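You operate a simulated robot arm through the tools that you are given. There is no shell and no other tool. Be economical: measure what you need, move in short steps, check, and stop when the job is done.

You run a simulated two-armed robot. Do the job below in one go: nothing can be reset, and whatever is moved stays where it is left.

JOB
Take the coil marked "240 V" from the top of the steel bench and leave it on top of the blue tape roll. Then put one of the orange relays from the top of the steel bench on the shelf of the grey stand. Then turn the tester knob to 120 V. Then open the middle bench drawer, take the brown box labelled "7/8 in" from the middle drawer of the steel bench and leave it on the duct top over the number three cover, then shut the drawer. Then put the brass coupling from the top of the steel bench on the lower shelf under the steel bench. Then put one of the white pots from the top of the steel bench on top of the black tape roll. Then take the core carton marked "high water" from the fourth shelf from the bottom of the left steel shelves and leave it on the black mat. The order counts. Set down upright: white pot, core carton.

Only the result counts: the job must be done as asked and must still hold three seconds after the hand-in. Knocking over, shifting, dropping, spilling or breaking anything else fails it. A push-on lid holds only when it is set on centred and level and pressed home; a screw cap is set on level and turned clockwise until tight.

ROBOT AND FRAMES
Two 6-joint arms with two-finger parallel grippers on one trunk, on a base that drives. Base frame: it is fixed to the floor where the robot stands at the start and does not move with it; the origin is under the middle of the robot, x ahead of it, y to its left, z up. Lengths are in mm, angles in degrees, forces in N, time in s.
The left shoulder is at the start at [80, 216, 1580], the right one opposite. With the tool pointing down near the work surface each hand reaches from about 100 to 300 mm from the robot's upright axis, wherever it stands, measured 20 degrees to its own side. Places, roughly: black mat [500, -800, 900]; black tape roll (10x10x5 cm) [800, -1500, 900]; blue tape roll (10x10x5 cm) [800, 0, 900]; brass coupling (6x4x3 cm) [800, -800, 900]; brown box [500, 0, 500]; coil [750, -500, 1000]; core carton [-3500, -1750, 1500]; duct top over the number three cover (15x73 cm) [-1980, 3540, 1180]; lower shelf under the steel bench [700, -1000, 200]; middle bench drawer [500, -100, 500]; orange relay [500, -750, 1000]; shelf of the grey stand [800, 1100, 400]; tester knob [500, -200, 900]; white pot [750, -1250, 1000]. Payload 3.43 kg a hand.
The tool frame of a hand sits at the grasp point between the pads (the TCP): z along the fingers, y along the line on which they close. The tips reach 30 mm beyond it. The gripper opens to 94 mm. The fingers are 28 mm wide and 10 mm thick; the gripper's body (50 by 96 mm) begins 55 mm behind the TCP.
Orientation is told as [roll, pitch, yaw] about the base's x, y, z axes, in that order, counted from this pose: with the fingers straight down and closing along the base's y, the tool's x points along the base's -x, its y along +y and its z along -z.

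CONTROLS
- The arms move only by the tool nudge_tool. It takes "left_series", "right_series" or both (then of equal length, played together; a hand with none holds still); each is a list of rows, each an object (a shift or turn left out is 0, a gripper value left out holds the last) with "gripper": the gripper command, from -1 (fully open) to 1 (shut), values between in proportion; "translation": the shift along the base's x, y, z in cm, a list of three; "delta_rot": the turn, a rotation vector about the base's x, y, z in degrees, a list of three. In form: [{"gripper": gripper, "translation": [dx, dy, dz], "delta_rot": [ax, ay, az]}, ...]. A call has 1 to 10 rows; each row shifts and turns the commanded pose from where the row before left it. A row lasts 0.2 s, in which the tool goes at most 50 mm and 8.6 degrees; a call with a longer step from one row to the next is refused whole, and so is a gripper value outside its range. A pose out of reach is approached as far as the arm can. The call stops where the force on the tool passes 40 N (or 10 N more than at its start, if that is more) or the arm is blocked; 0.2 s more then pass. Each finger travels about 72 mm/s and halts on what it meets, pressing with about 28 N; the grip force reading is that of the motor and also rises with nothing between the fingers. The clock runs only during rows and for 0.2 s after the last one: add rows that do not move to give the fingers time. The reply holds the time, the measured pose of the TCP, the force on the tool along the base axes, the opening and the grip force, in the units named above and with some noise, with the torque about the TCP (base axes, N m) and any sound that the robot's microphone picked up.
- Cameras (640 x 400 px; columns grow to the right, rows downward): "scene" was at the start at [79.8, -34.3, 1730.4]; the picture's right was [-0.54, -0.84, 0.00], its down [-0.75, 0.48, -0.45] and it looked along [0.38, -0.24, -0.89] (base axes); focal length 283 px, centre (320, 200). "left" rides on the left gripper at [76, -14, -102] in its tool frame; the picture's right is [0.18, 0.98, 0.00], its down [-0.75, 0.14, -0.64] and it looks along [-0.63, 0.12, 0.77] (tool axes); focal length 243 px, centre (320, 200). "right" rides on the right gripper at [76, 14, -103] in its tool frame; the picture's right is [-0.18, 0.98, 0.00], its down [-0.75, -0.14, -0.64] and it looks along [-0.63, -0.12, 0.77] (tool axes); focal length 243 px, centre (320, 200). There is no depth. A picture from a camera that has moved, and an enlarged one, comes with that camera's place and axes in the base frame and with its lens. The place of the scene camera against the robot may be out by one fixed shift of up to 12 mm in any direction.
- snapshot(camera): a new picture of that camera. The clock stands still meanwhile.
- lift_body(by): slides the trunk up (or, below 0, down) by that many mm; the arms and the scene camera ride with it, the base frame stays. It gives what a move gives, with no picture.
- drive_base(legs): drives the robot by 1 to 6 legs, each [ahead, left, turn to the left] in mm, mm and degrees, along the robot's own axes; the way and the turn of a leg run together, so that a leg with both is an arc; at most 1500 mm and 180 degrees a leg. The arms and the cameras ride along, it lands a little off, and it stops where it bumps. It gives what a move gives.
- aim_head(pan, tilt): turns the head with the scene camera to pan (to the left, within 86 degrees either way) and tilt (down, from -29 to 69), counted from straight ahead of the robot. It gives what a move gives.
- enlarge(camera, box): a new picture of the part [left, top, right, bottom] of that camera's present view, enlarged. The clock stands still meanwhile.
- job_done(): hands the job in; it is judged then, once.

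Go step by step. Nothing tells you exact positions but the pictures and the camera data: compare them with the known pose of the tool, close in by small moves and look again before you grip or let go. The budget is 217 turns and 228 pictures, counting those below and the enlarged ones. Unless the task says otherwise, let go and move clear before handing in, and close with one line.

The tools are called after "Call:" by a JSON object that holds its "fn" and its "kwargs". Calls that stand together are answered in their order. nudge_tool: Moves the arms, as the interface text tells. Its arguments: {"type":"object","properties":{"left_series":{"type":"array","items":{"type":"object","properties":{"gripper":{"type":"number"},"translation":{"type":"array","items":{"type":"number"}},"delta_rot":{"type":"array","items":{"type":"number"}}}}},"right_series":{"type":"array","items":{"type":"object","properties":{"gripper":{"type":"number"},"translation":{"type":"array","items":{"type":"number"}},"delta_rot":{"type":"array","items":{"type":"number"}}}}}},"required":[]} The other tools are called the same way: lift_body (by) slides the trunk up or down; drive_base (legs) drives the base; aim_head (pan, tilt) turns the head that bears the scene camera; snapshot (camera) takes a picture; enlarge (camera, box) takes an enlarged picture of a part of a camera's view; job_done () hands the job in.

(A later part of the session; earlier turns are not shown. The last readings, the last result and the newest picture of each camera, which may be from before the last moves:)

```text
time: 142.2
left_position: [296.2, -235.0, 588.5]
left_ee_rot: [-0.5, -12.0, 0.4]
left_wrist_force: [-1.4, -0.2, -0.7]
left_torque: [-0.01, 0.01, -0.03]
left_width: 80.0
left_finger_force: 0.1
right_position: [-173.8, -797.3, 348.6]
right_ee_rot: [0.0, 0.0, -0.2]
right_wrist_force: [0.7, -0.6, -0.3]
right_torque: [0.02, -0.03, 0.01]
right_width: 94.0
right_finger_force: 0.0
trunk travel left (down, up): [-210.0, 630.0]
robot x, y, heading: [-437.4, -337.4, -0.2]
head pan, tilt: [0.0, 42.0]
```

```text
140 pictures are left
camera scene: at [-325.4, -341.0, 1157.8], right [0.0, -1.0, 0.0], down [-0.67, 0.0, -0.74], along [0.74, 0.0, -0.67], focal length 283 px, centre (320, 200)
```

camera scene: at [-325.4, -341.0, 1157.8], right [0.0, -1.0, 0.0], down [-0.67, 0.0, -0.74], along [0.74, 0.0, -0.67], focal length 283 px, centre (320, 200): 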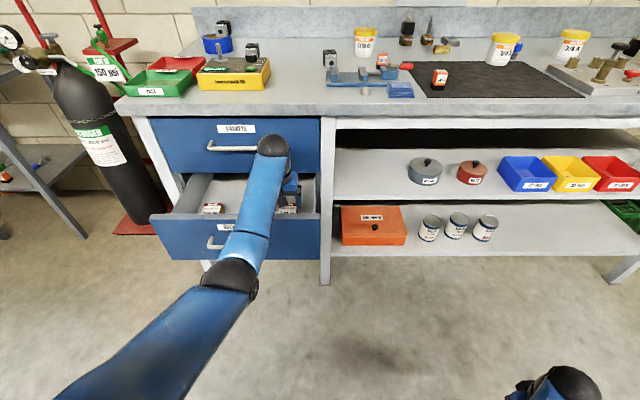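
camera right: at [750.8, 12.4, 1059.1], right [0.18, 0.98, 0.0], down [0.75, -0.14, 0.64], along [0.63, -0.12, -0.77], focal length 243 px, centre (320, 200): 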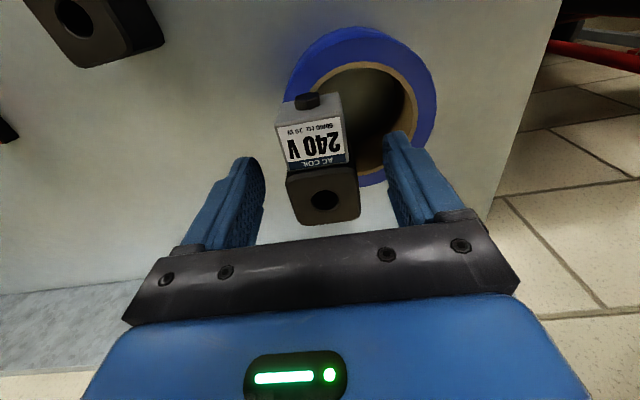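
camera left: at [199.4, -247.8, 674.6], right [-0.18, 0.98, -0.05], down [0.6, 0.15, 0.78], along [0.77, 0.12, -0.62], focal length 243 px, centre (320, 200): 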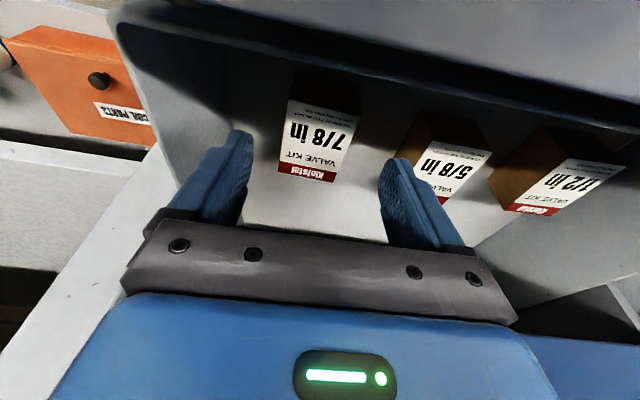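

Call:
{"fn": "nudge_tool", "kwargs": {"left_series": [{"translation": [0.5, 0, -2]}, {"translation": [0.5, 0, -1.5]}, {}]}}

Call:
{"fn": "snapshot", "kwargs": {"camera": "left"}}

```text
time: 143.0
left_position: [304.5, -235.3, 553.9]
left_ee_rot: [-0.6, -12.0, 0.3]
left_wrist_force: [-0.1, -0.1, 0.1]
left_torque: [-0.01, 0.01, -0.02]
left_width: 79.9
left_finger_force: 0.0
right_position: [-173.1, -795.8, 347.9]
right_ee_rot: [-0.1, 0.0, -0.3]
right_wrist_force: [0.1, 0.3, -0.3]
right_torque: [0.0, 0.01, -0.02]
right_width: 93.8
right_finger_force: 0.1
trunk travel left (down, up): [-210.0, 630.0]
robot x, y, heading: [-435.6, -339.6, -0.2]
head pan, tilt: [0.0, 42.0]
```

```text
139 pictures are left
camera left: at [208.9, -248.1, 640.1], right [-0.18, 0.98, -0.05], down [0.6, 0.15, 0.78], along [0.78, 0.12, -0.62], focal length 243 px, centre (320, 200)
```

left: 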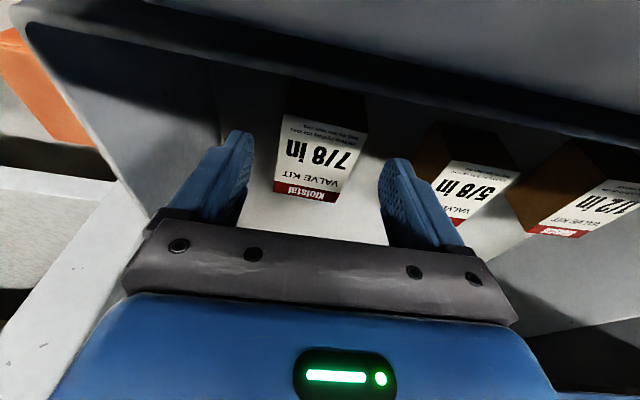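

Call:
{"fn": "nudge_tool", "kwargs": {"left_series": [{"translation": [0.7, 0, -1.7]}, {"translation": [0.7, 0, -1.7]}, {}]}}

Call:
{"fn": "snapshot", "kwargs": {"camera": "left"}}

```text
time: 143.6
left_position: [321.4, -234.6, 542.2]
left_ee_rot: [-0.8, -13.2, 0.5]
left_wrist_force: [0.4, -0.1, 24.2]
left_torque: [-0.1, 2.54, 0.05]
left_width: 80.0
left_finger_force: 0.0
right_position: [-173.2, -795.4, 347.9]
right_ee_rot: [0.0, 0.0, -0.3]
right_wrist_force: [0.7, 0.3, 0.1]
right_torque: [-0.02, -0.01, 0.01]
right_width: 93.9
right_finger_force: 0.0
trunk travel left (down, up): [-210.0, 630.0]
robot x, y, heading: [-433.7, -339.7, 0.1]
head pan, tilt: [0.0, 42.0]
stopped in row 2 (left hand): the force on the tool passed its limit at 51 N (the readings are from after the stop); the commanded pose is now the measured one
```

```text
138 pictures are left
camera left: at [224.3, -248.5, 626.6], right [-0.18, 0.98, -0.05], down [0.59, 0.15, 0.79], along [0.79, 0.11, -0.6], focal length 243 px, centre (320, 200)
```

left: 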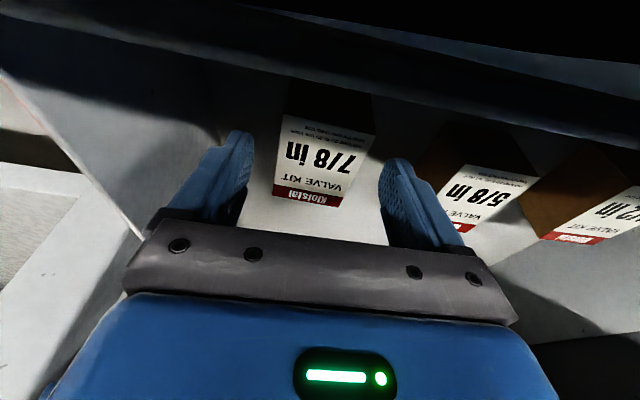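

Unexpected contact at about 106 mm behind the grasp point — possibly the hand's camera on the drawer front. The drawer may have drifted inward; I'll raise and check.

Call:
{"fn": "nudge_tool", "kwargs": {"left_series": [{"translation": [0, 0, 2.5], "delta_rot": [0, 1.2, 0]}, {"translation": [0, 0, 2]}, {}]}}

Call:
{"fn": "snapshot", "kwargs": {"camera": "scene"}}

Call:
{"fn": "enlarge", "kwargs": {"camera": "scene", "box": [130, 110, 340, 280]}}

```text
time: 144.3
left_position: [320.3, -235.7, 582.0]
left_ee_rot: [-0.7, -11.5, 0.5]
left_wrist_force: [0.1, 0.7, 0.0]
left_torque: [0.01, 0.01, -0.02]
left_width: 79.9
left_finger_force: 0.1
right_position: [-173.5, -797.0, 347.5]
right_ee_rot: [-0.1, 0.0, -0.2]
right_wrist_force: [-0.1, -0.1, 0.5]
right_torque: [-0.01, -0.01, -0.01]
right_width: 93.9
right_finger_force: 0.1
trunk travel left (down, up): [-210.0, 630.0]
robot x, y, heading: [-434.6, -341.1, -0.3]
head pan, tilt: [0.0, 42.0]
```

```text
137 pictures are left
camera scene: at [-325.2, -341.0, 1157.7], right [0.0, -1.0, 0.0], down [-0.67, 0.0, -0.74], along [0.74, 0.0, -0.67], focal length 283 px, centre (320, 200)
```

scene: 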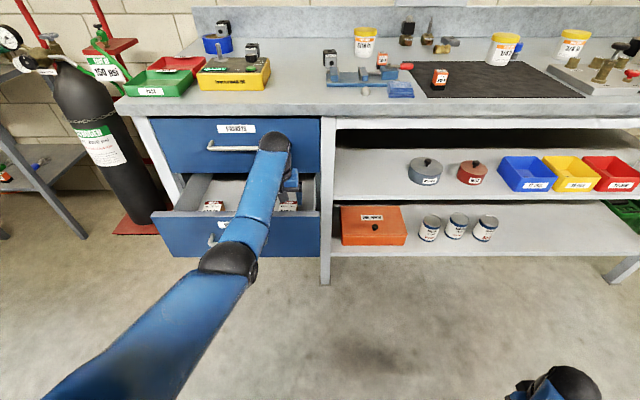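

```text
2.35 times, centred on (235, 195) of scene
camera zoom: at [-325.2, -341.0, 1157.7], right [0.0, -1.0, 0.0], down [-0.67, 0.0, -0.74], along [0.74, 0.0, -0.67], focal length 665 px, centre (520, 212)
```

zoom: 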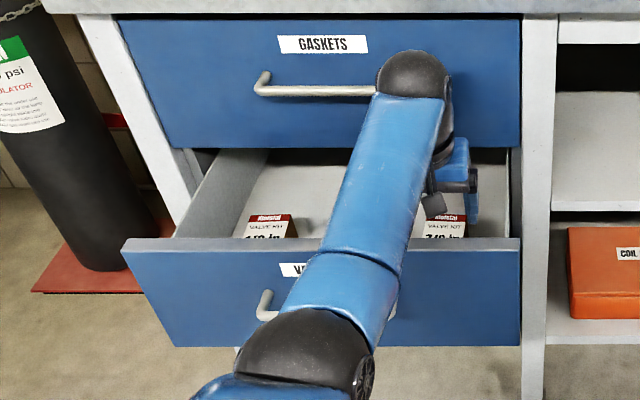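

The hand camera had nudged the drawer inward about 45 mm. I'll hook the fingers behind the drawer front from inside and pull it out again, further than before.

Call:
{"fn": "nudge_tool", "kwargs": {"left_series": [{"translation": [-3, 0, 1.5]}, {"translation": [0, 2.5, 1.2]}, {"translation": [0, 3, 0]}, {"translation": [0, 3, 0]}, {}]}}

Call:
{"fn": "snapshot", "kwargs": {"camera": "left"}}

Call:
{"fn": "enlarge", "kwargs": {"camera": "scene", "box": [130, 110, 340, 280]}}

```text
time: 145.6
left_position: [291.7, -149.3, 609.3]
left_ee_rot: [-0.7, -11.5, 0.4]
left_wrist_force: [0.1, 0.8, -0.2]
left_torque: [-0.01, -0.02, -0.01]
left_width: 79.8
left_finger_force: 0.0
right_position: [-173.8, -796.7, 346.3]
right_ee_rot: [0.0, 0.0, -0.2]
right_wrist_force: [-0.5, 0.2, 0.3]
right_torque: [-0.01, 0.02, 0.03]
right_width: 94.4
right_finger_force: 0.1
trunk travel left (down, up): [-210.0, 630.0]
robot x, y, heading: [-431.6, -338.3, -0.1]
head pan, tilt: [0.0, 42.0]
```

```text
135 pictures are left
camera left: at [195.7, -162.0, 695.9], right [-0.18, 0.98, -0.05], down [0.61, 0.15, 0.78], along [0.77, 0.11, -0.63], focal length 243 px, centre (320, 200)
```

left: 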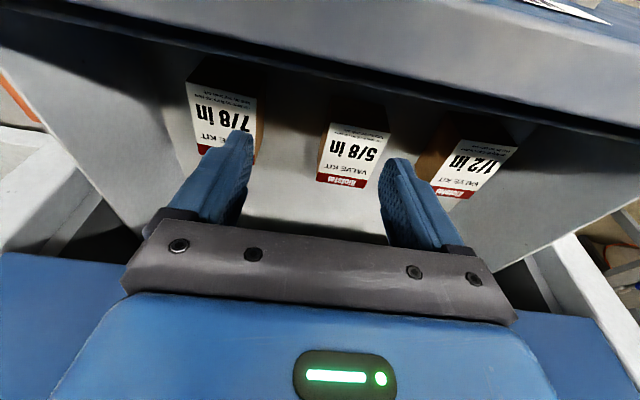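

```text
2.35 times, centred on (235, 195) of scene
camera zoom: at [-325.2, -341.2, 1157.8], right [0.0, -1.0, 0.0], down [-0.67, 0.0, -0.74], along [0.74, 0.0, -0.67], focal length 665 px, centre (520, 212)
```

zoom: 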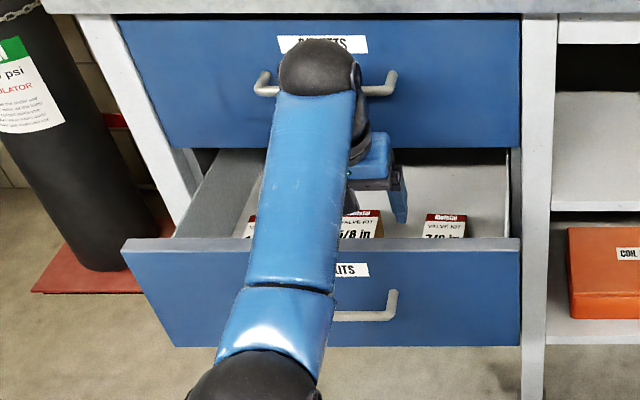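

Call:
{"fn": "drive_base", "kwargs": {"legs": [[-80, 0, 0]]}}

Call:
{"fn": "enlarge", "kwargs": {"camera": "scene", "box": [130, 110, 340, 280]}}

```text
time: 146.6
left_position: [212.9, -149.0, 608.9]
left_ee_rot: [-0.7, -11.6, 0.5]
left_wrist_force: [0.0, 0.1, 1.5]
left_torque: [-0.04, -0.04, 0.02]
left_width: 79.9
left_finger_force: 0.0
right_position: [-252.4, -794.7, 348.7]
right_ee_rot: [-0.1, 0.0, -0.2]
right_wrist_force: [-0.1, 0.8, 0.3]
right_torque: [0.0, 0.02, 0.01]
right_width: 94.2
right_finger_force: 0.1
trunk travel left (down, up): [-210.0, 630.0]
robot x, y, heading: [-514.6, -339.2, -0.4]
head pan, tilt: [0.0, 42.0]
```

```text
2.35 times, centred on (235, 195) of scene
camera zoom: at [-404.6, -340.7, 1157.9], right [0.0, -1.0, 0.0], down [-0.67, 0.0, -0.74], along [0.74, 0.0, -0.67], focal length 665 px, centre (520, 212)
```

zoom: 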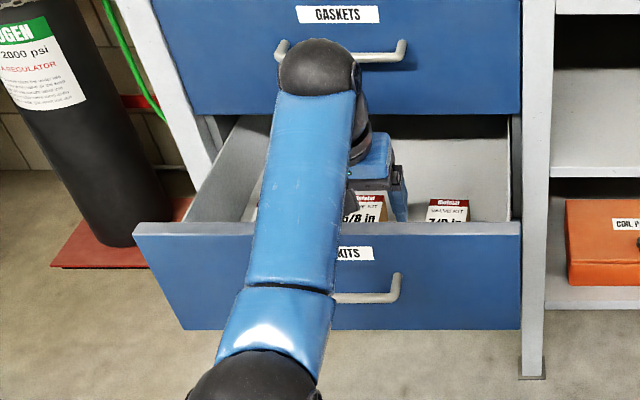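

Call:
{"fn": "drive_base", "kwargs": {"legs": [[-90, 0, 0]]}}

Call:
{"fn": "snapshot", "kwargs": {"camera": "left"}}

Call:
{"fn": "enlarge", "kwargs": {"camera": "scene", "box": [130, 110, 340, 280]}}

```text
time: 147.7
left_position: [123.2, -146.7, 609.8]
left_ee_rot: [-0.6, -11.7, 0.6]
left_wrist_force: [-0.1, 0.4, 0.4]
left_torque: [0.0, 0.0, -0.01]
left_width: 79.9
left_finger_force: 0.0
right_position: [-341.9, -796.2, 348.3]
right_ee_rot: [0.1, -0.1, 0.0]
right_wrist_force: [0.7, -0.2, 0.5]
right_torque: [0.0, -0.02, -0.05]
right_width: 93.8
right_finger_force: 0.0
trunk travel left (down, up): [-210.0, 630.0]
robot x, y, heading: [-602.6, -342.0, 0.1]
head pan, tilt: [0.0, 42.0]
```

```text
132 pictures are left
camera left: at [26.7, -160.0, 696.5], right [-0.19, 0.98, -0.05], down [0.61, 0.15, 0.78], along [0.77, 0.12, -0.63], focal length 243 px, centre (320, 200)
```

left: 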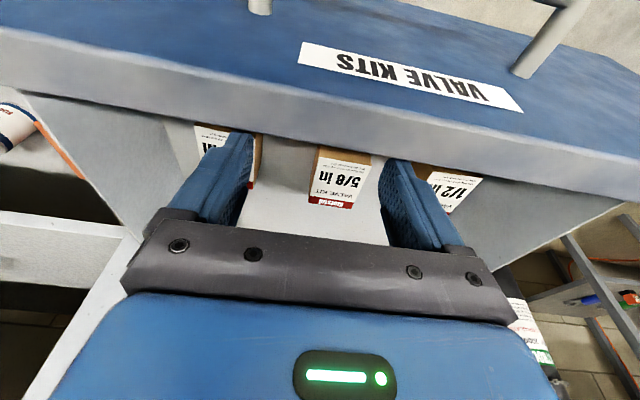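

```text
2.35 times, centred on (235, 195) of scene
camera zoom: at [-494.2, -340.4, 1157.9], right [0.0, -1.0, 0.0], down [-0.67, 0.0, -0.74], along [0.74, 0.0, -0.67], focal length 665 px, centre (520, 212)
```

zoom: 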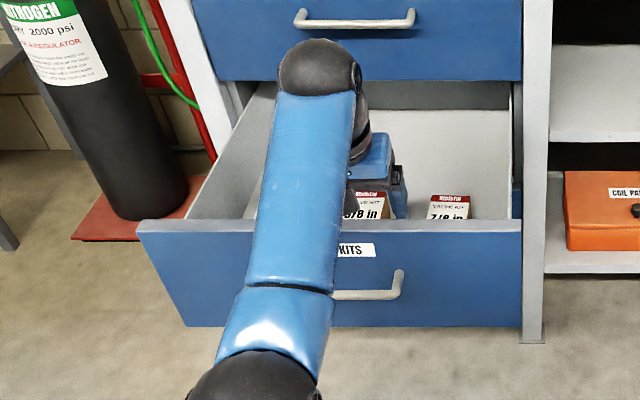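

The drawer is now ~310 mm out. I'll raise, go over the 7/8 box with zero tilt and yaw −90° so the camera stays clear of the panel.

Call:
{"fn": "nudge_tool", "kwargs": {"left_series": [{"translation": [3, 0, 2], "delta_rot": [0, 6, 0]}, {"translation": [3, -2, 2], "delta_rot": [0.6, 5.6, 0]}, {"translation": [0, -3, 2], "delta_rot": [0, 0, -8]}, {"translation": [0, -3, 0], "delta_rot": [0, 0, -8.5]}, {"delta_rot": [0, 0, -8.5]}, {"delta_rot": [0, 0, -8.5]}, {"delta_rot": [0, 0, -8.5]}, {"delta_rot": [0, 0, -8.5]}, {"delta_rot": [0, 0, -8.5]}, {"delta_rot": [0, 0, -8.5]}]}}

Call:
{"fn": "nudge_tool", "kwargs": {"left_series": [{"delta_rot": [0, 0, -8.5], "gripper": -1}, {"delta_rot": [0, 0, -8.5]}, {"delta_rot": [0, 0, -6]}, {}]}}

Call:
{"fn": "snapshot", "kwargs": {"camera": "left"}}

```text
time: 149.9
left_position: [150.5, -224.8, 668.7]
left_ee_rot: [0.0, 0.1, -67.1]
left_wrist_force: [-0.5, -0.4, -0.8]
left_torque: [0.03, 0.0, 0.01]
left_width: 79.7
left_finger_force: 0.0
left hand out of reach, approached as far as the arm can: row 2, 4
right_position: [-339.6, -795.1, 347.9]
right_ee_rot: [-0.1, -0.1, 0.2]
right_wrist_force: [-0.2, 0.1, 0.3]
right_torque: [0.0, -0.01, -0.02]
right_width: 93.7
right_finger_force: 0.1
trunk travel left (down, up): [-210.0, 630.0]
robot x, y, heading: [-601.4, -341.0, -0.1]
head pan, tilt: [0.0, 42.0]
```

```text
time: 150.9
left_position: [150.6, -224.7, 668.0]
left_ee_rot: [0.0, 0.1, -90.1]
left_wrist_force: [-0.4, 0.0, -0.2]
left_torque: [-0.02, 0.0, 0.0]
left_width: 93.8
left_finger_force: 0.1
right_position: [-339.6, -795.3, 348.0]
right_ee_rot: [0.1, 0.0, -0.1]
right_wrist_force: [0.0, -0.3, -0.2]
right_torque: [-0.01, -0.01, 0.03]
right_width: 94.0
right_finger_force: 0.1
trunk travel left (down, up): [-210.0, 630.0]
robot x, y, heading: [-600.9, -338.2, 0.0]
head pan, tilt: [0.0, 42.0]
```

```text
130 pictures are left
camera left: at [135.6, -147.6, 772.7], right [0.98, 0.18, 0.0], down [0.14, -0.76, 0.64], along [0.12, -0.63, -0.77], focal length 243 px, centre (320, 200)
```

left: 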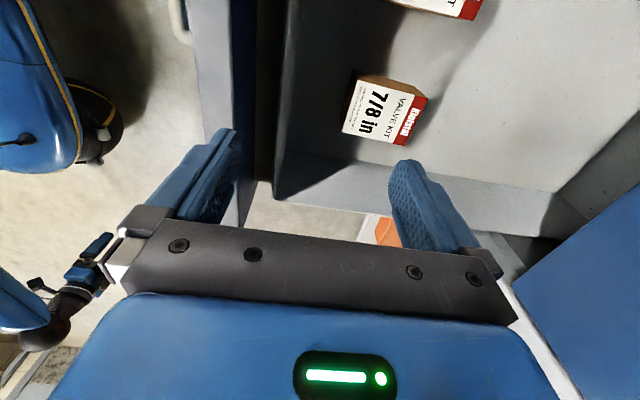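

Call:
{"fn": "drive_base", "kwargs": {"legs": [[90, -8, 0]]}}

Call:
{"fn": "nudge_tool", "kwargs": {"left_series": [{"translation": [-1, 0, -4]}, {"translation": [-1, 0, -4]}, {}]}}

Call:
{"fn": "snapshot", "kwargs": {"camera": "left"}}

```text
time: 152.0
left_position: [241.9, -230.8, 668.1]
left_ee_rot: [-0.1, 0.1, -89.9]
left_wrist_force: [-0.3, 0.0, -0.6]
left_torque: [0.03, 0.02, 0.03]
left_width: 94.0
left_finger_force: 0.1
right_position: [-248.7, -802.2, 347.5]
right_ee_rot: [0.0, 0.1, 0.1]
right_wrist_force: [0.8, 0.4, 0.0]
right_torque: [0.02, 0.02, 0.0]
right_width: 94.1
right_finger_force: 0.0
trunk travel left (down, up): [-210.0, 630.0]
robot x, y, heading: [-511.3, -346.0, 0.0]
head pan, tilt: [0.0, 42.0]
```

```text
time: 152.8
left_position: [234.0, -234.1, 587.1]
left_ee_rot: [-0.1, 0.1, -89.9]
left_wrist_force: [0.8, 1.3, -0.1]
left_torque: [-0.02, -0.03, 0.03]
left_width: 94.0
left_finger_force: 0.2
left hand out of reach, approached as far as the arm can: row 1, 2
right_position: [-248.1, -803.0, 348.3]
right_ee_rot: [0.0, 0.1, 0.1]
right_wrist_force: [0.1, -0.1, -0.3]
right_torque: [0.02, 0.01, 0.02]
right_width: 93.9
right_finger_force: 0.1
trunk travel left (down, up): [-210.0, 630.0]
robot x, y, heading: [-515.0, -351.7, -0.1]
head pan, tilt: [0.0, 42.0]
```

```text
129 pictures are left
camera left: at [219.3, -157.2, 690.8], right [0.98, 0.19, 0.0], down [0.14, -0.75, 0.64], along [0.12, -0.63, -0.77], focal length 243 px, centre (320, 200)
```

left: 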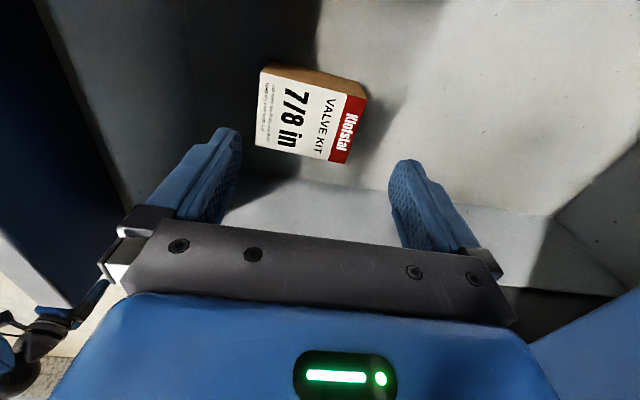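

Call:
{"fn": "nudge_tool", "kwargs": {"left_series": [{"translation": [-1.05, 0.2, -2.2]}, {"translation": [0, 0, -2]}, {}]}}

Call:
{"fn": "snapshot", "kwargs": {"camera": "left"}}

```text
time: 153.6
left_position: [230.5, -232.4, 543.4]
left_ee_rot: [0.0, 0.0, -89.9]
left_wrist_force: [0.2, 0.1, -0.2]
left_torque: [-0.03, -0.02, 0.0]
left_width: 94.0
left_finger_force: 0.2
left hand out of reach, approached as far as the arm can: row 1
right_position: [-248.6, -802.4, 347.5]
right_ee_rot: [0.0, 0.0, 0.1]
right_wrist_force: [0.1, -1.3, 0.2]
right_torque: [0.02, -0.04, -0.01]
right_width: 94.0
right_finger_force: 0.0
trunk travel left (down, up): [-210.0, 630.0]
robot x, y, heading: [-516.2, -347.9, 0.0]
head pan, tilt: [0.0, 42.0]
```

```text
128 pictures are left
camera left: at [215.3, -155.5, 646.9], right [0.98, 0.19, 0.0], down [0.14, -0.75, 0.64], along [0.12, -0.63, -0.77], focal length 243 px, centre (320, 200)
```

left: 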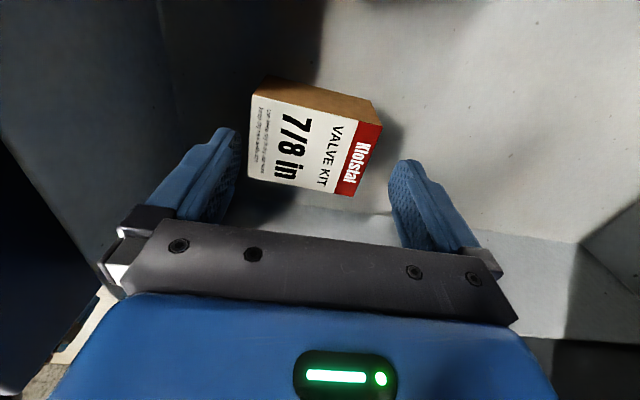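

Call:
{"fn": "nudge_tool", "kwargs": {"left_series": [{"translation": [-0.75, 0.1, 0]}, {"translation": [0, 0, -1]}, {}]}}

Call:
{"fn": "snapshot", "kwargs": {"camera": "left"}}

```text
time: 154.4
left_position: [227.3, -232.5, 533.3]
left_ee_rot: [0.0, 0.1, -89.9]
left_wrist_force: [0.7, 0.2, 0.0]
left_torque: [-0.02, 0.0, 0.0]
left_width: 94.1
left_finger_force: 0.0
left hand out of reach, approached as far as the arm can: row 1
right_position: [-248.9, -802.8, 348.2]
right_ee_rot: [-0.1, 0.0, 0.2]
right_wrist_force: [-0.5, 0.8, -0.7]
right_torque: [0.01, 0.0, 0.02]
right_width: 94.0
right_finger_force: 0.0
trunk travel left (down, up): [-210.0, 630.0]
robot x, y, heading: [-517.1, -346.5, 0.0]
head pan, tilt: [0.0, 42.0]
```

```text
127 pictures are left
camera left: at [211.1, -155.6, 637.2], right [0.98, 0.19, 0.0], down [0.14, -0.75, 0.64], along [0.12, -0.63, -0.77], focal length 243 px, centre (320, 200)
```

left: 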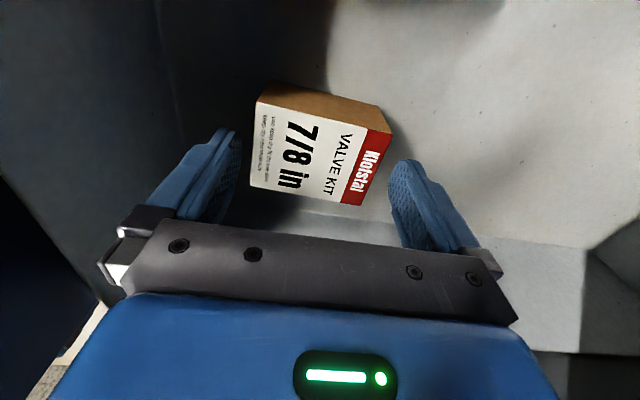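

Call:
{"fn": "nudge_tool", "kwargs": {"left_series": [{"translation": [-0.1, 0, -1]}, {"translation": [0, 0, -1]}, {}]}}

Call:
{"fn": "snapshot", "kwargs": {"camera": "left"}}

```text
time: 155.2
left_position: [225.0, -231.2, 512.9]
left_ee_rot: [0.0, 0.2, -89.9]
left_wrist_force: [0.4, 0.0, 0.7]
left_torque: [0.03, 0.01, 0.01]
left_width: 94.2
left_finger_force: 0.2
right_position: [-247.8, -803.4, 348.3]
right_ee_rot: [0.0, 0.1, 0.1]
right_wrist_force: [0.6, -0.5, 0.9]
right_torque: [-0.02, -0.01, -0.01]
right_width: 94.1
right_finger_force: 0.0
trunk travel left (down, up): [-210.0, 630.0]
robot x, y, heading: [-514.9, -345.9, -0.0]
head pan, tilt: [0.0, 42.0]
```

```text
126 pictures are left
camera left: at [208.9, -154.7, 617.2], right [0.98, 0.19, 0.0], down [0.14, -0.75, 0.64], along [0.12, -0.63, -0.77], focal length 243 px, centre (320, 200)
```

left: 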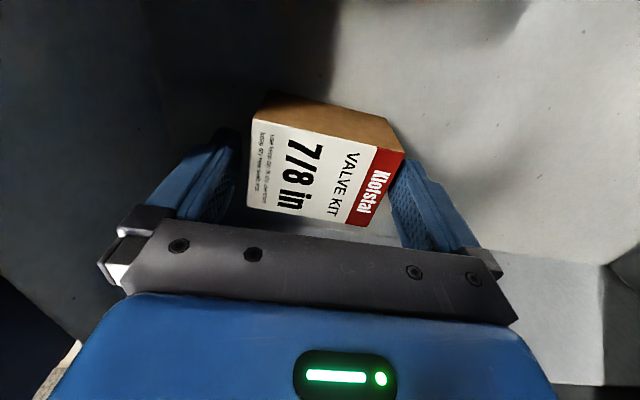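

Call:
{"fn": "nudge_tool", "kwargs": {"left_series": [{"translation": [0, 0, -1.2]}, {"gripper": -0.8}, {"gripper": 0}, {"gripper": 0.5}, {"gripper": 0.5}, {"gripper": 0.5}]}}

Call:
{"fn": "snapshot", "kwargs": {"camera": "left"}}

```text
time: 156.6
left_position: [221.4, -230.1, 502.3]
left_ee_rot: [0.0, 0.2, -89.9]
left_wrist_force: [1.3, -0.4, 2.3]
left_torque: [-0.05, -0.11, -0.04]
left_width: 85.1
left_finger_force: 27.9
left hand out of reach, approached as far as the arm can: row 1
right_position: [-249.6, -801.7, 348.3]
right_ee_rot: [0.0, 0.0, 0.2]
right_wrist_force: [0.8, 0.5, -0.7]
right_torque: [0.05, 0.02, 0.0]
right_width: 93.8
right_finger_force: 0.0
trunk travel left (down, up): [-210.0, 630.0]
robot x, y, heading: [-512.8, -345.7, 0.1]
head pan, tilt: [0.0, 42.0]
```

```text
125 pictures are left
camera left: at [206.4, -154.3, 607.0], right [0.98, 0.19, 0.0], down [0.14, -0.75, 0.64], along [0.12, -0.63, -0.77], focal length 243 px, centre (320, 200)
```

left: 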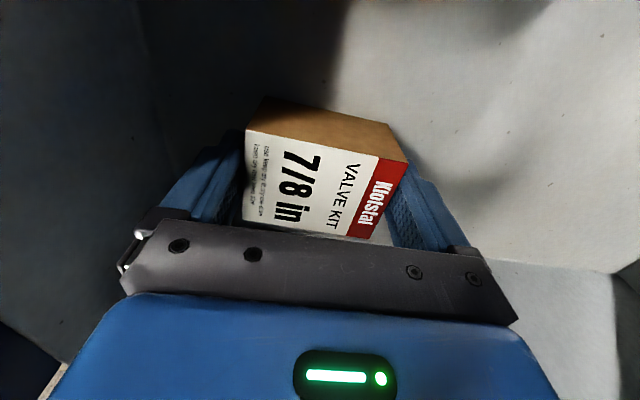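

Box gripped (85 mm). Lifting gently, then raising the trunk to clear the drawer.

Call:
{"fn": "nudge_tool", "kwargs": {"left_series": [{"gripper": 1}, {"gripper": 1, "translation": [0, 0, 1.5]}, {"translation": [0, 0, 3]}, {}]}}

Call:
{"fn": "lift_body", "kwargs": {"by": 200}}

Call:
{"fn": "snapshot", "kwargs": {"camera": "left"}}

Call:
{"fn": "snapshot", "kwargs": {"camera": "scene"}}

```text
time: 157.6
left_position: [222.7, -231.4, 546.0]
left_ee_rot: [-0.1, 0.1, -90.0]
left_wrist_force: [-0.5, 0.2, -1.4]
left_torque: [0.02, 0.01, 0.01]
left_width: 85.0
left_finger_force: 28.2
right_position: [-249.7, -802.8, 347.4]
right_ee_rot: [0.0, 0.1, 0.2]
right_wrist_force: [-0.2, 0.4, 0.6]
right_torque: [-0.01, -0.03, 0.0]
right_width: 93.9
right_finger_force: 0.0
trunk travel left (down, up): [-210.0, 630.0]
robot x, y, heading: [-515.4, -348.4, 0.4]
head pan, tilt: [0.0, 42.0]
```

```text
time: 159.8
left_position: [223.2, -232.1, 746.2]
left_ee_rot: [0.0, 0.1, -89.9]
left_wrist_force: [0.2, -0.4, -3.0]
left_torque: [-0.03, -0.01, -0.01]
left_width: 84.5
left_finger_force: 28.0
right_position: [-248.7, -802.6, 547.9]
right_ee_rot: [0.0, 0.1, 0.1]
right_wrist_force: [0.4, -0.4, -0.9]
right_torque: [-0.01, 0.0, 0.0]
right_width: 94.0
right_finger_force: 0.1
trunk travel left (down, up): [-410.0, 430.0]
robot x, y, heading: [-511.7, -345.9, -0.0]
head pan, tilt: [0.0, 42.0]
```

```text
124 pictures are left
camera left: at [207.9, -154.9, 850.6], right [0.98, 0.19, 0.0], down [0.14, -0.75, 0.64], along [0.12, -0.63, -0.77], focal length 243 px, centre (320, 200)
```

left: 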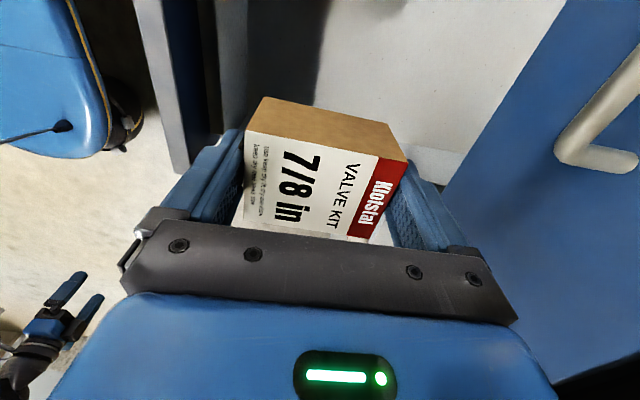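

```text
123 pictures are left
camera scene: at [-401.7, -347.9, 1357.7], right [0.0, -1.0, 0.0], down [-0.67, 0.0, -0.74], along [0.74, 0.0, -0.67], focal length 283 px, centre (320, 200)
```

scene: 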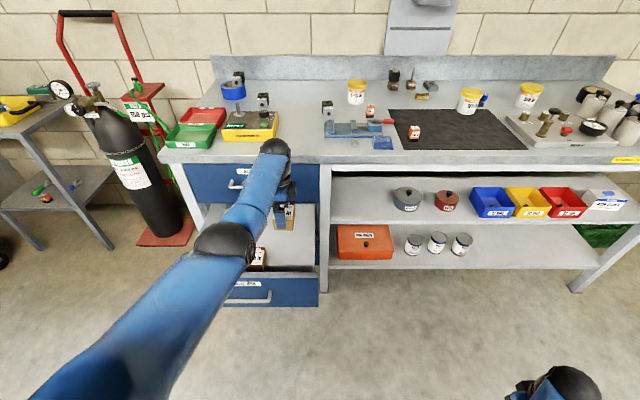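

Box is clear. I'll back away and turn left to survey the way toward the duct.

Call:
{"fn": "drive_base", "kwargs": {"legs": [[-700, 0, 0], [0, 0, 90]]}}

Call:
{"fn": "aim_head", "kwargs": {"pan": 0, "tilt": 12}}

Call:
{"fn": "snapshot", "kwargs": {"camera": "scene"}}

Call:
{"fn": "aim_head", "kwargs": {"pan": 45, "tilt": 15}}

Call:
{"fn": "snapshot", "kwargs": {"camera": "scene"}}

```text
time: 167.4
left_position: [-1310.0, 387.3, 746.4]
left_ee_rot: [-0.1, 0.1, -0.9]
left_wrist_force: [-0.2, -0.3, -2.6]
left_torque: [-0.01, 0.0, 0.01]
left_width: 84.3
left_finger_force: 28.1
right_position: [-745.6, -93.7, 547.8]
right_ee_rot: [0.0, 0.2, 89.1]
right_wrist_force: [-0.6, -0.8, -0.3]
right_torque: [-0.04, -0.03, 0.03]
right_width: 94.5
right_finger_force: 0.2
trunk travel left (down, up): [-410.0, 430.0]
robot x, y, heading: [-1207.7, -350.5, 89.4]
head pan, tilt: [0.0, 42.0]
```

```text
time: 168.3
left_position: [-1309.2, 387.8, 745.9]
left_ee_rot: [-0.1, 0.1, -0.8]
left_wrist_force: [0.4, 0.0, -1.6]
left_torque: [0.01, 0.04, 0.0]
left_width: 84.2
left_finger_force: 27.7
right_position: [-746.8, -93.6, 547.4]
right_ee_rot: [-0.1, 0.1, 89.1]
right_wrist_force: [-0.1, 0.1, -0.2]
right_torque: [-0.01, 0.01, 0.0]
right_width: 93.9
right_finger_force: 0.1
trunk travel left (down, up): [-410.0, 430.0]
robot x, y, heading: [-1205.2, -351.2, 89.1]
head pan, tilt: [0.0, 12.0]
```

```text
122 pictures are left
camera scene: at [-1207.2, -226.8, 1405.0], right [1.0, -0.01, 0.0], down [0.0, -0.21, -0.98], along [0.01, 0.98, -0.21], focal length 283 px, centre (320, 200)
```

scene: 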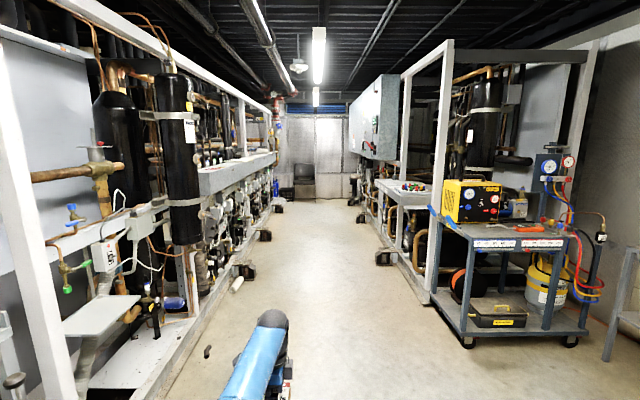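

```text
time: 169.4
left_position: [-1310.2, 386.7, 746.3]
left_ee_rot: [-0.1, 0.1, -0.8]
left_wrist_force: [0.2, -0.6, -1.9]
left_torque: [0.01, -0.02, 0.05]
left_width: 84.2
left_finger_force: 28.2
right_position: [-746.3, -92.6, 547.3]
right_ee_rot: [0.1, 0.0, 89.1]
right_wrist_force: [0.2, -1.6, 0.3]
right_torque: [0.01, 0.04, -0.01]
right_width: 94.1
right_finger_force: 0.0
trunk travel left (down, up): [-410.0, 430.0]
robot x, y, heading: [-1206.2, -353.7, 89.1]
head pan, tilt: [45.0, 15.0]
```

```text
121 pictures are left
camera scene: at [-1273.6, -253.0, 1400.2], right [0.72, 0.7, 0.0], down [0.18, -0.19, -0.97], along [-0.67, 0.69, -0.26], focal length 283 px, centre (320, 200)
```

scene: 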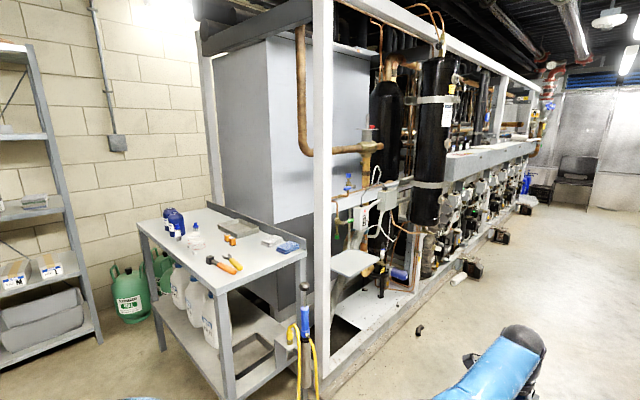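

The rack with the grey duct is on the left of the aisle. Driving up the aisle.

Call:
{"fn": "drive_base", "kwargs": {"legs": [[1500, 0, 0], [1300, 0, 0]]}}

Call:
{"fn": "aim_head", "kwargs": {"pan": 45, "tilt": 15}}

Call:
{"fn": "snapshot", "kwargs": {"camera": "scene"}}

```text
time: 183.1
left_position: [-1259.0, 3214.3, 746.3]
left_ee_rot: [0.0, 0.1, -1.7]
left_wrist_force: [0.1, -0.3, -2.6]
left_torque: [0.0, 0.0, -0.02]
left_width: 84.0
left_finger_force: 27.8
right_position: [-702.1, 2725.1, 548.6]
right_ee_rot: [0.0, 0.1, 88.3]
right_wrist_force: [0.2, -0.9, 0.1]
right_torque: [0.0, 0.0, -0.02]
right_width: 93.9
right_finger_force: 0.0
trunk travel left (down, up): [-410.0, 430.0]
robot x, y, heading: [-1166.4, 2473.6, 88.5]
head pan, tilt: [45.0, 15.0]
```

```text
time: 183.7
left_position: [-1258.4, 3214.1, 746.9]
left_ee_rot: [-0.2, 0.1, -1.6]
left_wrist_force: [-0.5, 0.0, -2.1]
left_torque: [-0.04, -0.01, 0.01]
left_width: 84.0
left_finger_force: 28.3
right_position: [-702.5, 2724.9, 547.4]
right_ee_rot: [-0.1, 0.2, 88.3]
right_wrist_force: [-0.1, -0.5, -0.3]
right_torque: [-0.01, 0.0, -0.01]
right_width: 94.1
right_finger_force: 0.0
trunk travel left (down, up): [-410.0, 430.0]
robot x, y, heading: [-1166.2, 2475.2, 88.6]
head pan, tilt: [45.0, 15.0]
```

```text
120 pictures are left
camera scene: at [-1231.0, 2573.8, 1400.2], right [0.73, 0.69, 0.0], down [0.18, -0.19, -0.97], along [-0.66, 0.7, -0.26], focal length 283 px, centre (320, 200)
```

scene: 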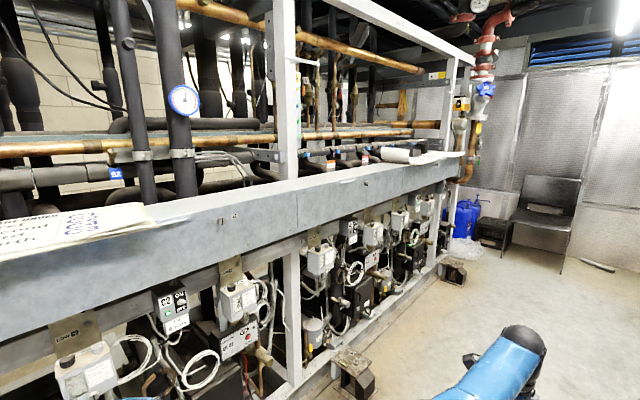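

Call:
{"fn": "enlarge", "kwargs": {"camera": "scene", "box": [170, 130, 470, 270]}}

Call:
{"fn": "aim_head", "kwargs": {"pan": 70, "tilt": 18}}

Call:
{"fn": "snapshot", "kwargs": {"camera": "scene"}}

```text
2.13 times, centred on (320, 200) of scene
camera zoom: at [-1231.0, 2573.8, 1400.2], right [0.73, 0.69, 0.0], down [0.18, -0.19, -0.97], along [-0.66, 0.7, -0.26], focal length 603 px, centre (320, 200)
```

zoom: 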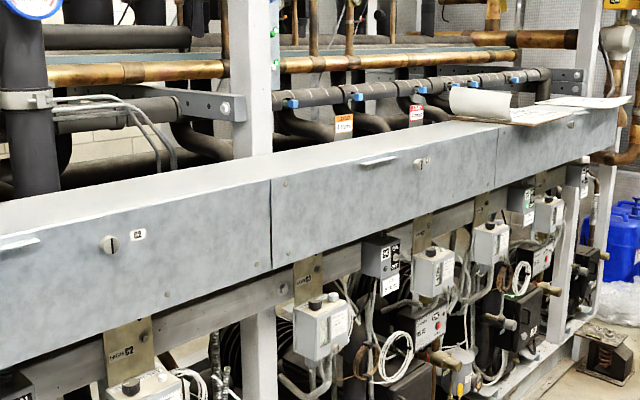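

```text
time: 184.6
left_position: [-1255.9, 3214.3, 747.3]
left_ee_rot: [-0.1, 0.1, -1.7]
left_wrist_force: [0.5, 0.3, -3.0]
left_torque: [0.0, 0.04, 0.02]
left_width: 84.4
left_finger_force: 28.1
right_position: [-701.2, 2724.1, 547.2]
right_ee_rot: [-0.1, 0.1, 88.3]
right_wrist_force: [0.1, -0.1, 0.4]
right_torque: [-0.05, 0.0, -0.02]
right_width: 94.2
right_finger_force: 0.1
trunk travel left (down, up): [-410.0, 430.0]
robot x, y, heading: [-1164.5, 2472.6, 88.2]
head pan, tilt: [70.0, 18.0]
```

```text
118 pictures are left
camera scene: at [-1253.7, 2540.2, 1395.4], right [0.37, 0.93, 0.0], down [0.29, -0.12, -0.95], along [-0.88, 0.35, -0.31], focal length 283 px, centre (320, 200)
```

scene: 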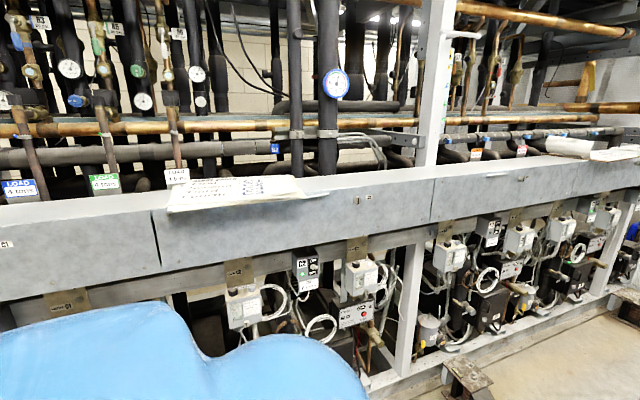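

Cover three spans about y 3177–3895 (its neighbour joint and label are visible). Check the right side of the aisle before turning, and zoom in on the cover.

Call:
{"fn": "enlarge", "kwargs": {"camera": "scene", "box": [340, 130, 640, 260]}}

Call:
{"fn": "lift_body", "kwargs": {"by": 400}}

Call:
{"fn": "aim_head", "kwargs": {"pan": -45, "tilt": 30}}

Call:
{"fn": "snapshot", "kwargs": {"camera": "scene"}}

```text
2.13 times, centred on (490, 195) of scene
camera zoom: at [-1253.7, 2540.2, 1395.4], right [0.37, 0.93, 0.0], down [0.29, -0.12, -0.95], along [-0.88, 0.35, -0.31], focal length 603 px, centre (-43, 211)
```

zoom: 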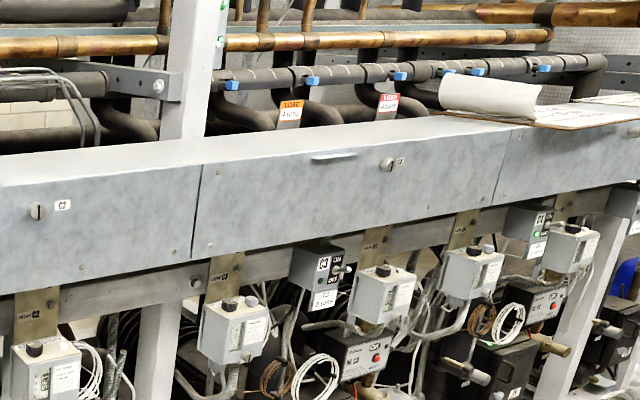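

```text
time: 188.4
left_position: [-1256.4, 3214.7, 1147.0]
left_ee_rot: [-0.1, 0.1, -1.7]
left_wrist_force: [-0.7, 0.0, -1.9]
left_torque: [0.02, 0.0, -0.02]
left_width: 84.4
left_finger_force: 27.9
right_position: [-701.7, 2724.5, 947.8]
right_ee_rot: [0.0, 0.2, 88.2]
right_wrist_force: [-0.4, -0.8, 0.4]
right_torque: [-0.03, 0.01, 0.01]
right_width: 94.2
right_finger_force: 0.0
trunk travel left (down, up): [-810.0, 30.0]
robot x, y, heading: [-1162.9, 2472.2, 88.4]
head pan, tilt: [70.0, 18.0]
```

```text
time: 190.4
left_position: [-1257.3, 3213.4, 1147.0]
left_ee_rot: [0.0, 0.1, -1.7]
left_wrist_force: [0.3, -0.1, -3.2]
left_torque: [-0.02, 0.0, 0.01]
left_width: 84.1
left_finger_force: 28.0
right_position: [-701.8, 2723.5, 947.8]
right_ee_rot: [0.0, 0.1, 88.3]
right_wrist_force: [-0.7, -0.1, -0.1]
right_torque: [0.0, 0.01, -0.01]
right_width: 93.8
right_finger_force: 0.0
trunk travel left (down, up): [-810.0, 30.0]
robot x, y, heading: [-1166.1, 2477.2, 88.3]
head pan, tilt: [-45.0, 30.0]
```

```text
116 pictures are left
camera scene: at [-1101.2, 2567.9, 1776.0], right [0.69, -0.73, 0.0], down [-0.36, -0.34, -0.87], along [0.63, 0.59, -0.5], focal length 283 px, centre (320, 200)
```

scene: 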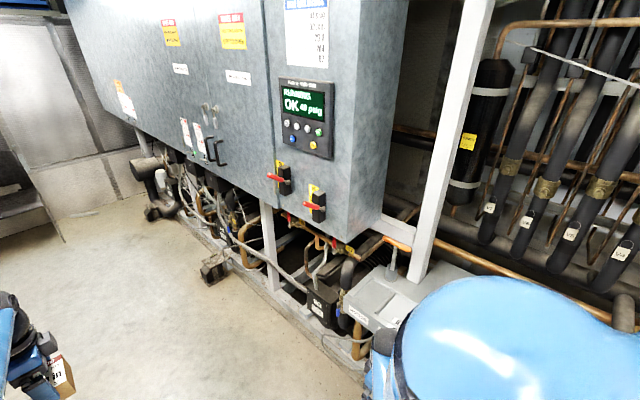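

The hold is good and the aisle right side is close. I'll retract the hand, drive on to y≈3520 and turn to face the duct.

Call:
{"fn": "nudge_tool", "kwargs": {"left_series": [{"translation": [-1, -4, -1]}, {"translation": [-1.5, -4, -1]}, {"translation": [-1.5, -4, -1]}, {"translation": [-1.5, -4, -1]}, {"translation": [-1.5, -4, -1]}, {"translation": [-1.5, -4, -1]}, {"translation": [-1.5, -4, -1]}, {"translation": [-1.5, -3, -1]}]}}

Call:
{"fn": "drive_base", "kwargs": {"legs": [[1060, 0, 0], [0, 0, 91.5]]}}

Call:
{"fn": "aim_head", "kwargs": {"pan": 0, "tilt": 30}}

Call:
{"fn": "snapshot", "kwargs": {"camera": "scene"}}

```text
time: 192.2
left_position: [-1368.0, 2934.0, 1015.9]
left_ee_rot: [0.1, 0.1, -1.8]
left_wrist_force: [-0.5, -0.5, -2.8]
left_torque: [0.01, 0.01, -0.01]
left_width: 84.3
left_finger_force: 28.1
left hand out of reach, approached as far as the arm can: row 3, 4, 5, 6, 7
right_position: [-701.9, 2723.6, 946.7]
right_ee_rot: [0.0, -0.1, 88.5]
right_wrist_force: [0.8, 0.2, -1.3]
right_torque: [0.01, -0.01, 0.0]
right_width: 94.0
right_finger_force: 0.1
trunk travel left (down, up): [-810.0, 30.0]
robot x, y, heading: [-1161.7, 2474.3, 88.3]
head pan, tilt: [-45.0, 30.0]
```

```text
time: 201.5
left_position: [-1585.8, 3317.3, 1014.8]
left_ee_rot: [-0.1, 0.2, 90.3]
left_wrist_force: [0.0, -0.6, -3.0]
left_torque: [-0.05, 0.0, 0.01]
left_width: 84.3
left_finger_force: 27.9
right_position: [-1397.8, 3989.1, 947.0]
right_ee_rot: [0.0, 0.1, -179.8]
right_wrist_force: [0.2, -0.1, 0.0]
right_torque: [0.02, -0.03, 0.03]
right_width: 94.2
right_finger_force: 0.1
trunk travel left (down, up): [-810.0, 30.0]
robot x, y, heading: [-1132.9, 3532.3, -179.5]
head pan, tilt: [-45.0, 30.0]
```

```text
time: 202.7
left_position: [-1586.2, 3316.0, 1014.1]
left_ee_rot: [0.0, 0.1, 90.2]
left_wrist_force: [-0.2, 0.1, -2.8]
left_torque: [-0.01, 0.02, -0.01]
left_width: 84.3
left_finger_force: 28.3
right_position: [-1398.4, 3988.9, 947.5]
right_ee_rot: [0.0, 0.1, -179.8]
right_wrist_force: [0.0, -0.7, 0.3]
right_torque: [0.0, -0.01, 0.0]
right_width: 94.0
right_finger_force: 0.1
trunk travel left (down, up): [-810.0, 30.0]
robot x, y, heading: [-1130.2, 3534.1, -179.8]
head pan, tilt: [0.0, 30.0]
```

```text
115 pictures are left
camera scene: at [-1257.1, 3534.2, 1776.0], right [0.0, 1.0, 0.0], down [0.5, 0.0, -0.87], along [-0.87, 0.0, -0.5], focal length 283 px, centre (320, 200)
```

scene: 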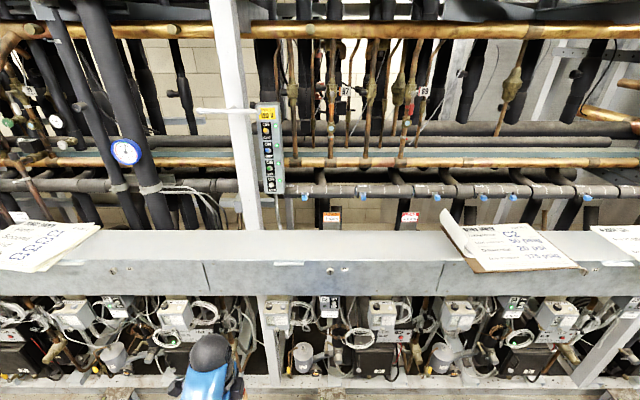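

Cover three's top is clear between the joints; clipboard lies beyond it. I'll raise and extend the hand in front of the duct, then drive in.

Call:
{"fn": "nudge_tool", "kwargs": {"left_series": [{"translation": [-3, 1, 2.5]}, {"translation": [-3, 1, 3]}, {"translation": [-3, 1, 3.5]}, {"translation": [-3, 1, 3.5]}, {"translation": [-3, 1, 3.5]}, {"translation": [-3, 1, 3.5]}, {"translation": [-2.5, 1, 4]}, {"translation": [-1.5, 1, 4]}, {}]}}

Call:
{"fn": "snapshot", "kwargs": {"camera": "scene"}}

```text
time: 204.7
left_position: [-1843.6, 3400.0, 1226.3]
left_ee_rot: [-0.1, 0.2, 90.2]
left_wrist_force: [1.2, 0.1, -3.0]
left_torque: [0.01, -0.01, -0.01]
left_width: 84.1
left_finger_force: 27.7
left hand out of reach, approached as far as the arm can: row 1, 2, 3, 4, 5, 7, 8
right_position: [-1397.9, 3988.8, 948.5]
right_ee_rot: [-0.1, 0.1, -179.8]
right_wrist_force: [-0.8, 1.0, -0.8]
right_torque: [-0.01, 0.01, 0.01]
right_width: 94.1
right_finger_force: 0.1
trunk travel left (down, up): [-810.0, 30.0]
robot x, y, heading: [-1133.6, 3537.1, -179.9]
head pan, tilt: [0.0, 30.0]
```

```text
114 pictures are left
camera scene: at [-1257.3, 3534.2, 1776.0], right [0.0, 1.0, 0.0], down [0.5, 0.0, -0.87], along [-0.87, 0.0, -0.5], focal length 283 px, centre (320, 200)
```

scene: 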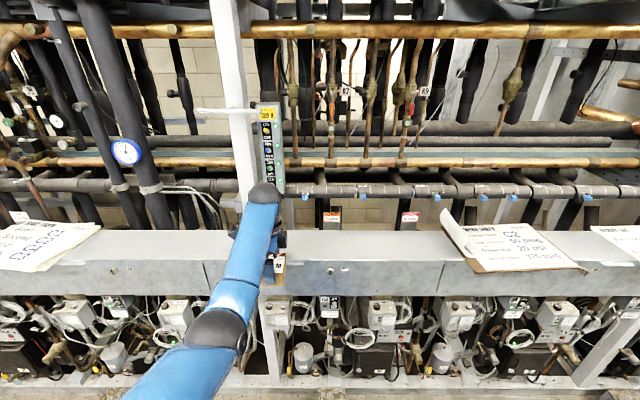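

Call:
{"fn": "nudge_tool", "kwargs": {"left_series": [{"translation": [0, 1, 3]}, {"translation": [0, 1, 3]}, {"translation": [0, 0, 2]}, {}]}}

Call:
{"fn": "drive_base", "kwargs": {"legs": [[0, -60, 0]]}}

Call:
{"fn": "snapshot", "kwargs": {"camera": "left"}}

```text
time: 205.7
left_position: [-1864.4, 3421.9, 1300.6]
left_ee_rot: [-0.1, 0.2, 90.2]
left_wrist_force: [-0.2, -0.9, -2.4]
left_torque: [-0.06, -0.01, 0.02]
left_width: 84.4
left_finger_force: 27.5
left hand out of reach, approached as far as the arm can: row 1, 2, 3
right_position: [-1398.6, 3988.1, 947.5]
right_ee_rot: [0.0, 0.0, -179.8]
right_wrist_force: [0.1, 0.4, 0.2]
right_torque: [0.04, -0.04, 0.02]
right_width: 93.9
right_finger_force: 0.1
trunk travel left (down, up): [-810.0, 30.0]
robot x, y, heading: [-1132.3, 3533.0, -179.9]
head pan, tilt: [0.0, 30.0]
```

```text
time: 206.6
left_position: [-1864.5, 3466.6, 1297.4]
left_ee_rot: [-0.1, -0.3, 90.4]
left_wrist_force: [-0.3, -1.5, -2.5]
left_torque: [0.05, 0.01, 0.0]
left_width: 84.1
left_finger_force: 27.8
right_position: [-1398.7, 4038.1, 950.9]
right_ee_rot: [-0.5, 0.1, -179.7]
right_wrist_force: [0.0, -2.0, 0.7]
right_torque: [0.05, -0.06, -0.02]
right_width: 94.2
right_finger_force: 0.1
trunk travel left (down, up): [-810.0, 30.0]
robot x, y, heading: [-1134.3, 3592.8, -179.9]
head pan, tilt: [0.0, 30.0]
```

```text
113 pictures are left
camera left: at [-1850.5, 3390.0, 1402.3], right [-0.98, -0.19, 0.0], down [-0.15, 0.75, 0.65], along [-0.12, 0.64, -0.76], focal length 243 px, centre (320, 200)
```

left: 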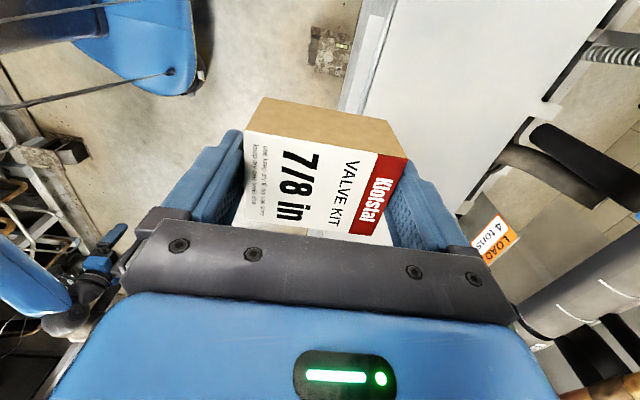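

Call:
{"fn": "drive_base", "kwargs": {"legs": [[0, -55, 0], [112, 0, 0]]}}

Call:
{"fn": "snapshot", "kwargs": {"camera": "left"}}

Call:
{"fn": "snapshot", "kwargs": {"camera": "scene"}}

```text
time: 208.4
left_position: [-1966.9, 3527.8, 1305.0]
left_ee_rot: [0.3, 0.0, 90.4]
left_wrist_force: [0.6, -0.5, -2.7]
left_torque: [0.02, 0.04, 0.01]
left_width: 84.4
left_finger_force: 28.1
right_position: [-1502.4, 4097.9, 950.2]
right_ee_rot: [-0.1, -0.3, -179.7]
right_wrist_force: [1.4, 0.0, 0.4]
right_torque: [0.0, 0.02, 0.01]
right_width: 94.0
right_finger_force: 0.0
trunk travel left (down, up): [-810.0, 30.0]
robot x, y, heading: [-1242.5, 3649.0, -179.6]
head pan, tilt: [0.0, 30.0]
```

```text
112 pictures are left
camera left: at [-1951.7, 3453.3, 1409.0], right [-0.98, -0.19, 0.01], down [-0.14, 0.75, 0.64], along [-0.13, 0.63, -0.77], focal length 243 px, centre (320, 200)
```

left: 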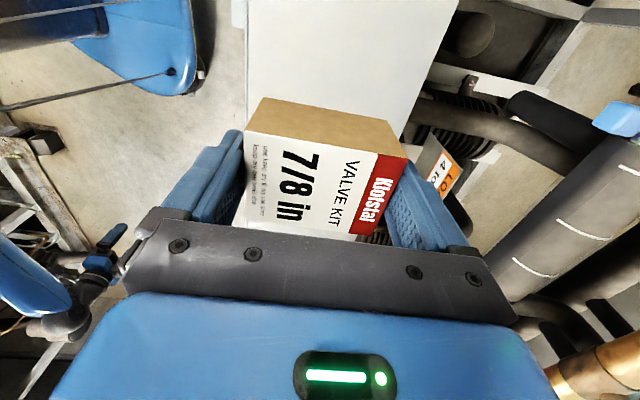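

```text
111 pictures are left
camera scene: at [-1356.4, 3641.8, 1777.0], right [0.0, 1.0, 0.0], down [0.49, 0.0, -0.87], along [-0.87, 0.0, -0.49], focal length 283 px, centre (320, 200)
```

scene: 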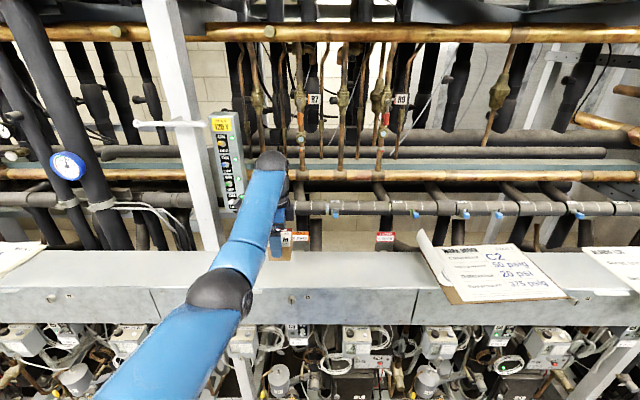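

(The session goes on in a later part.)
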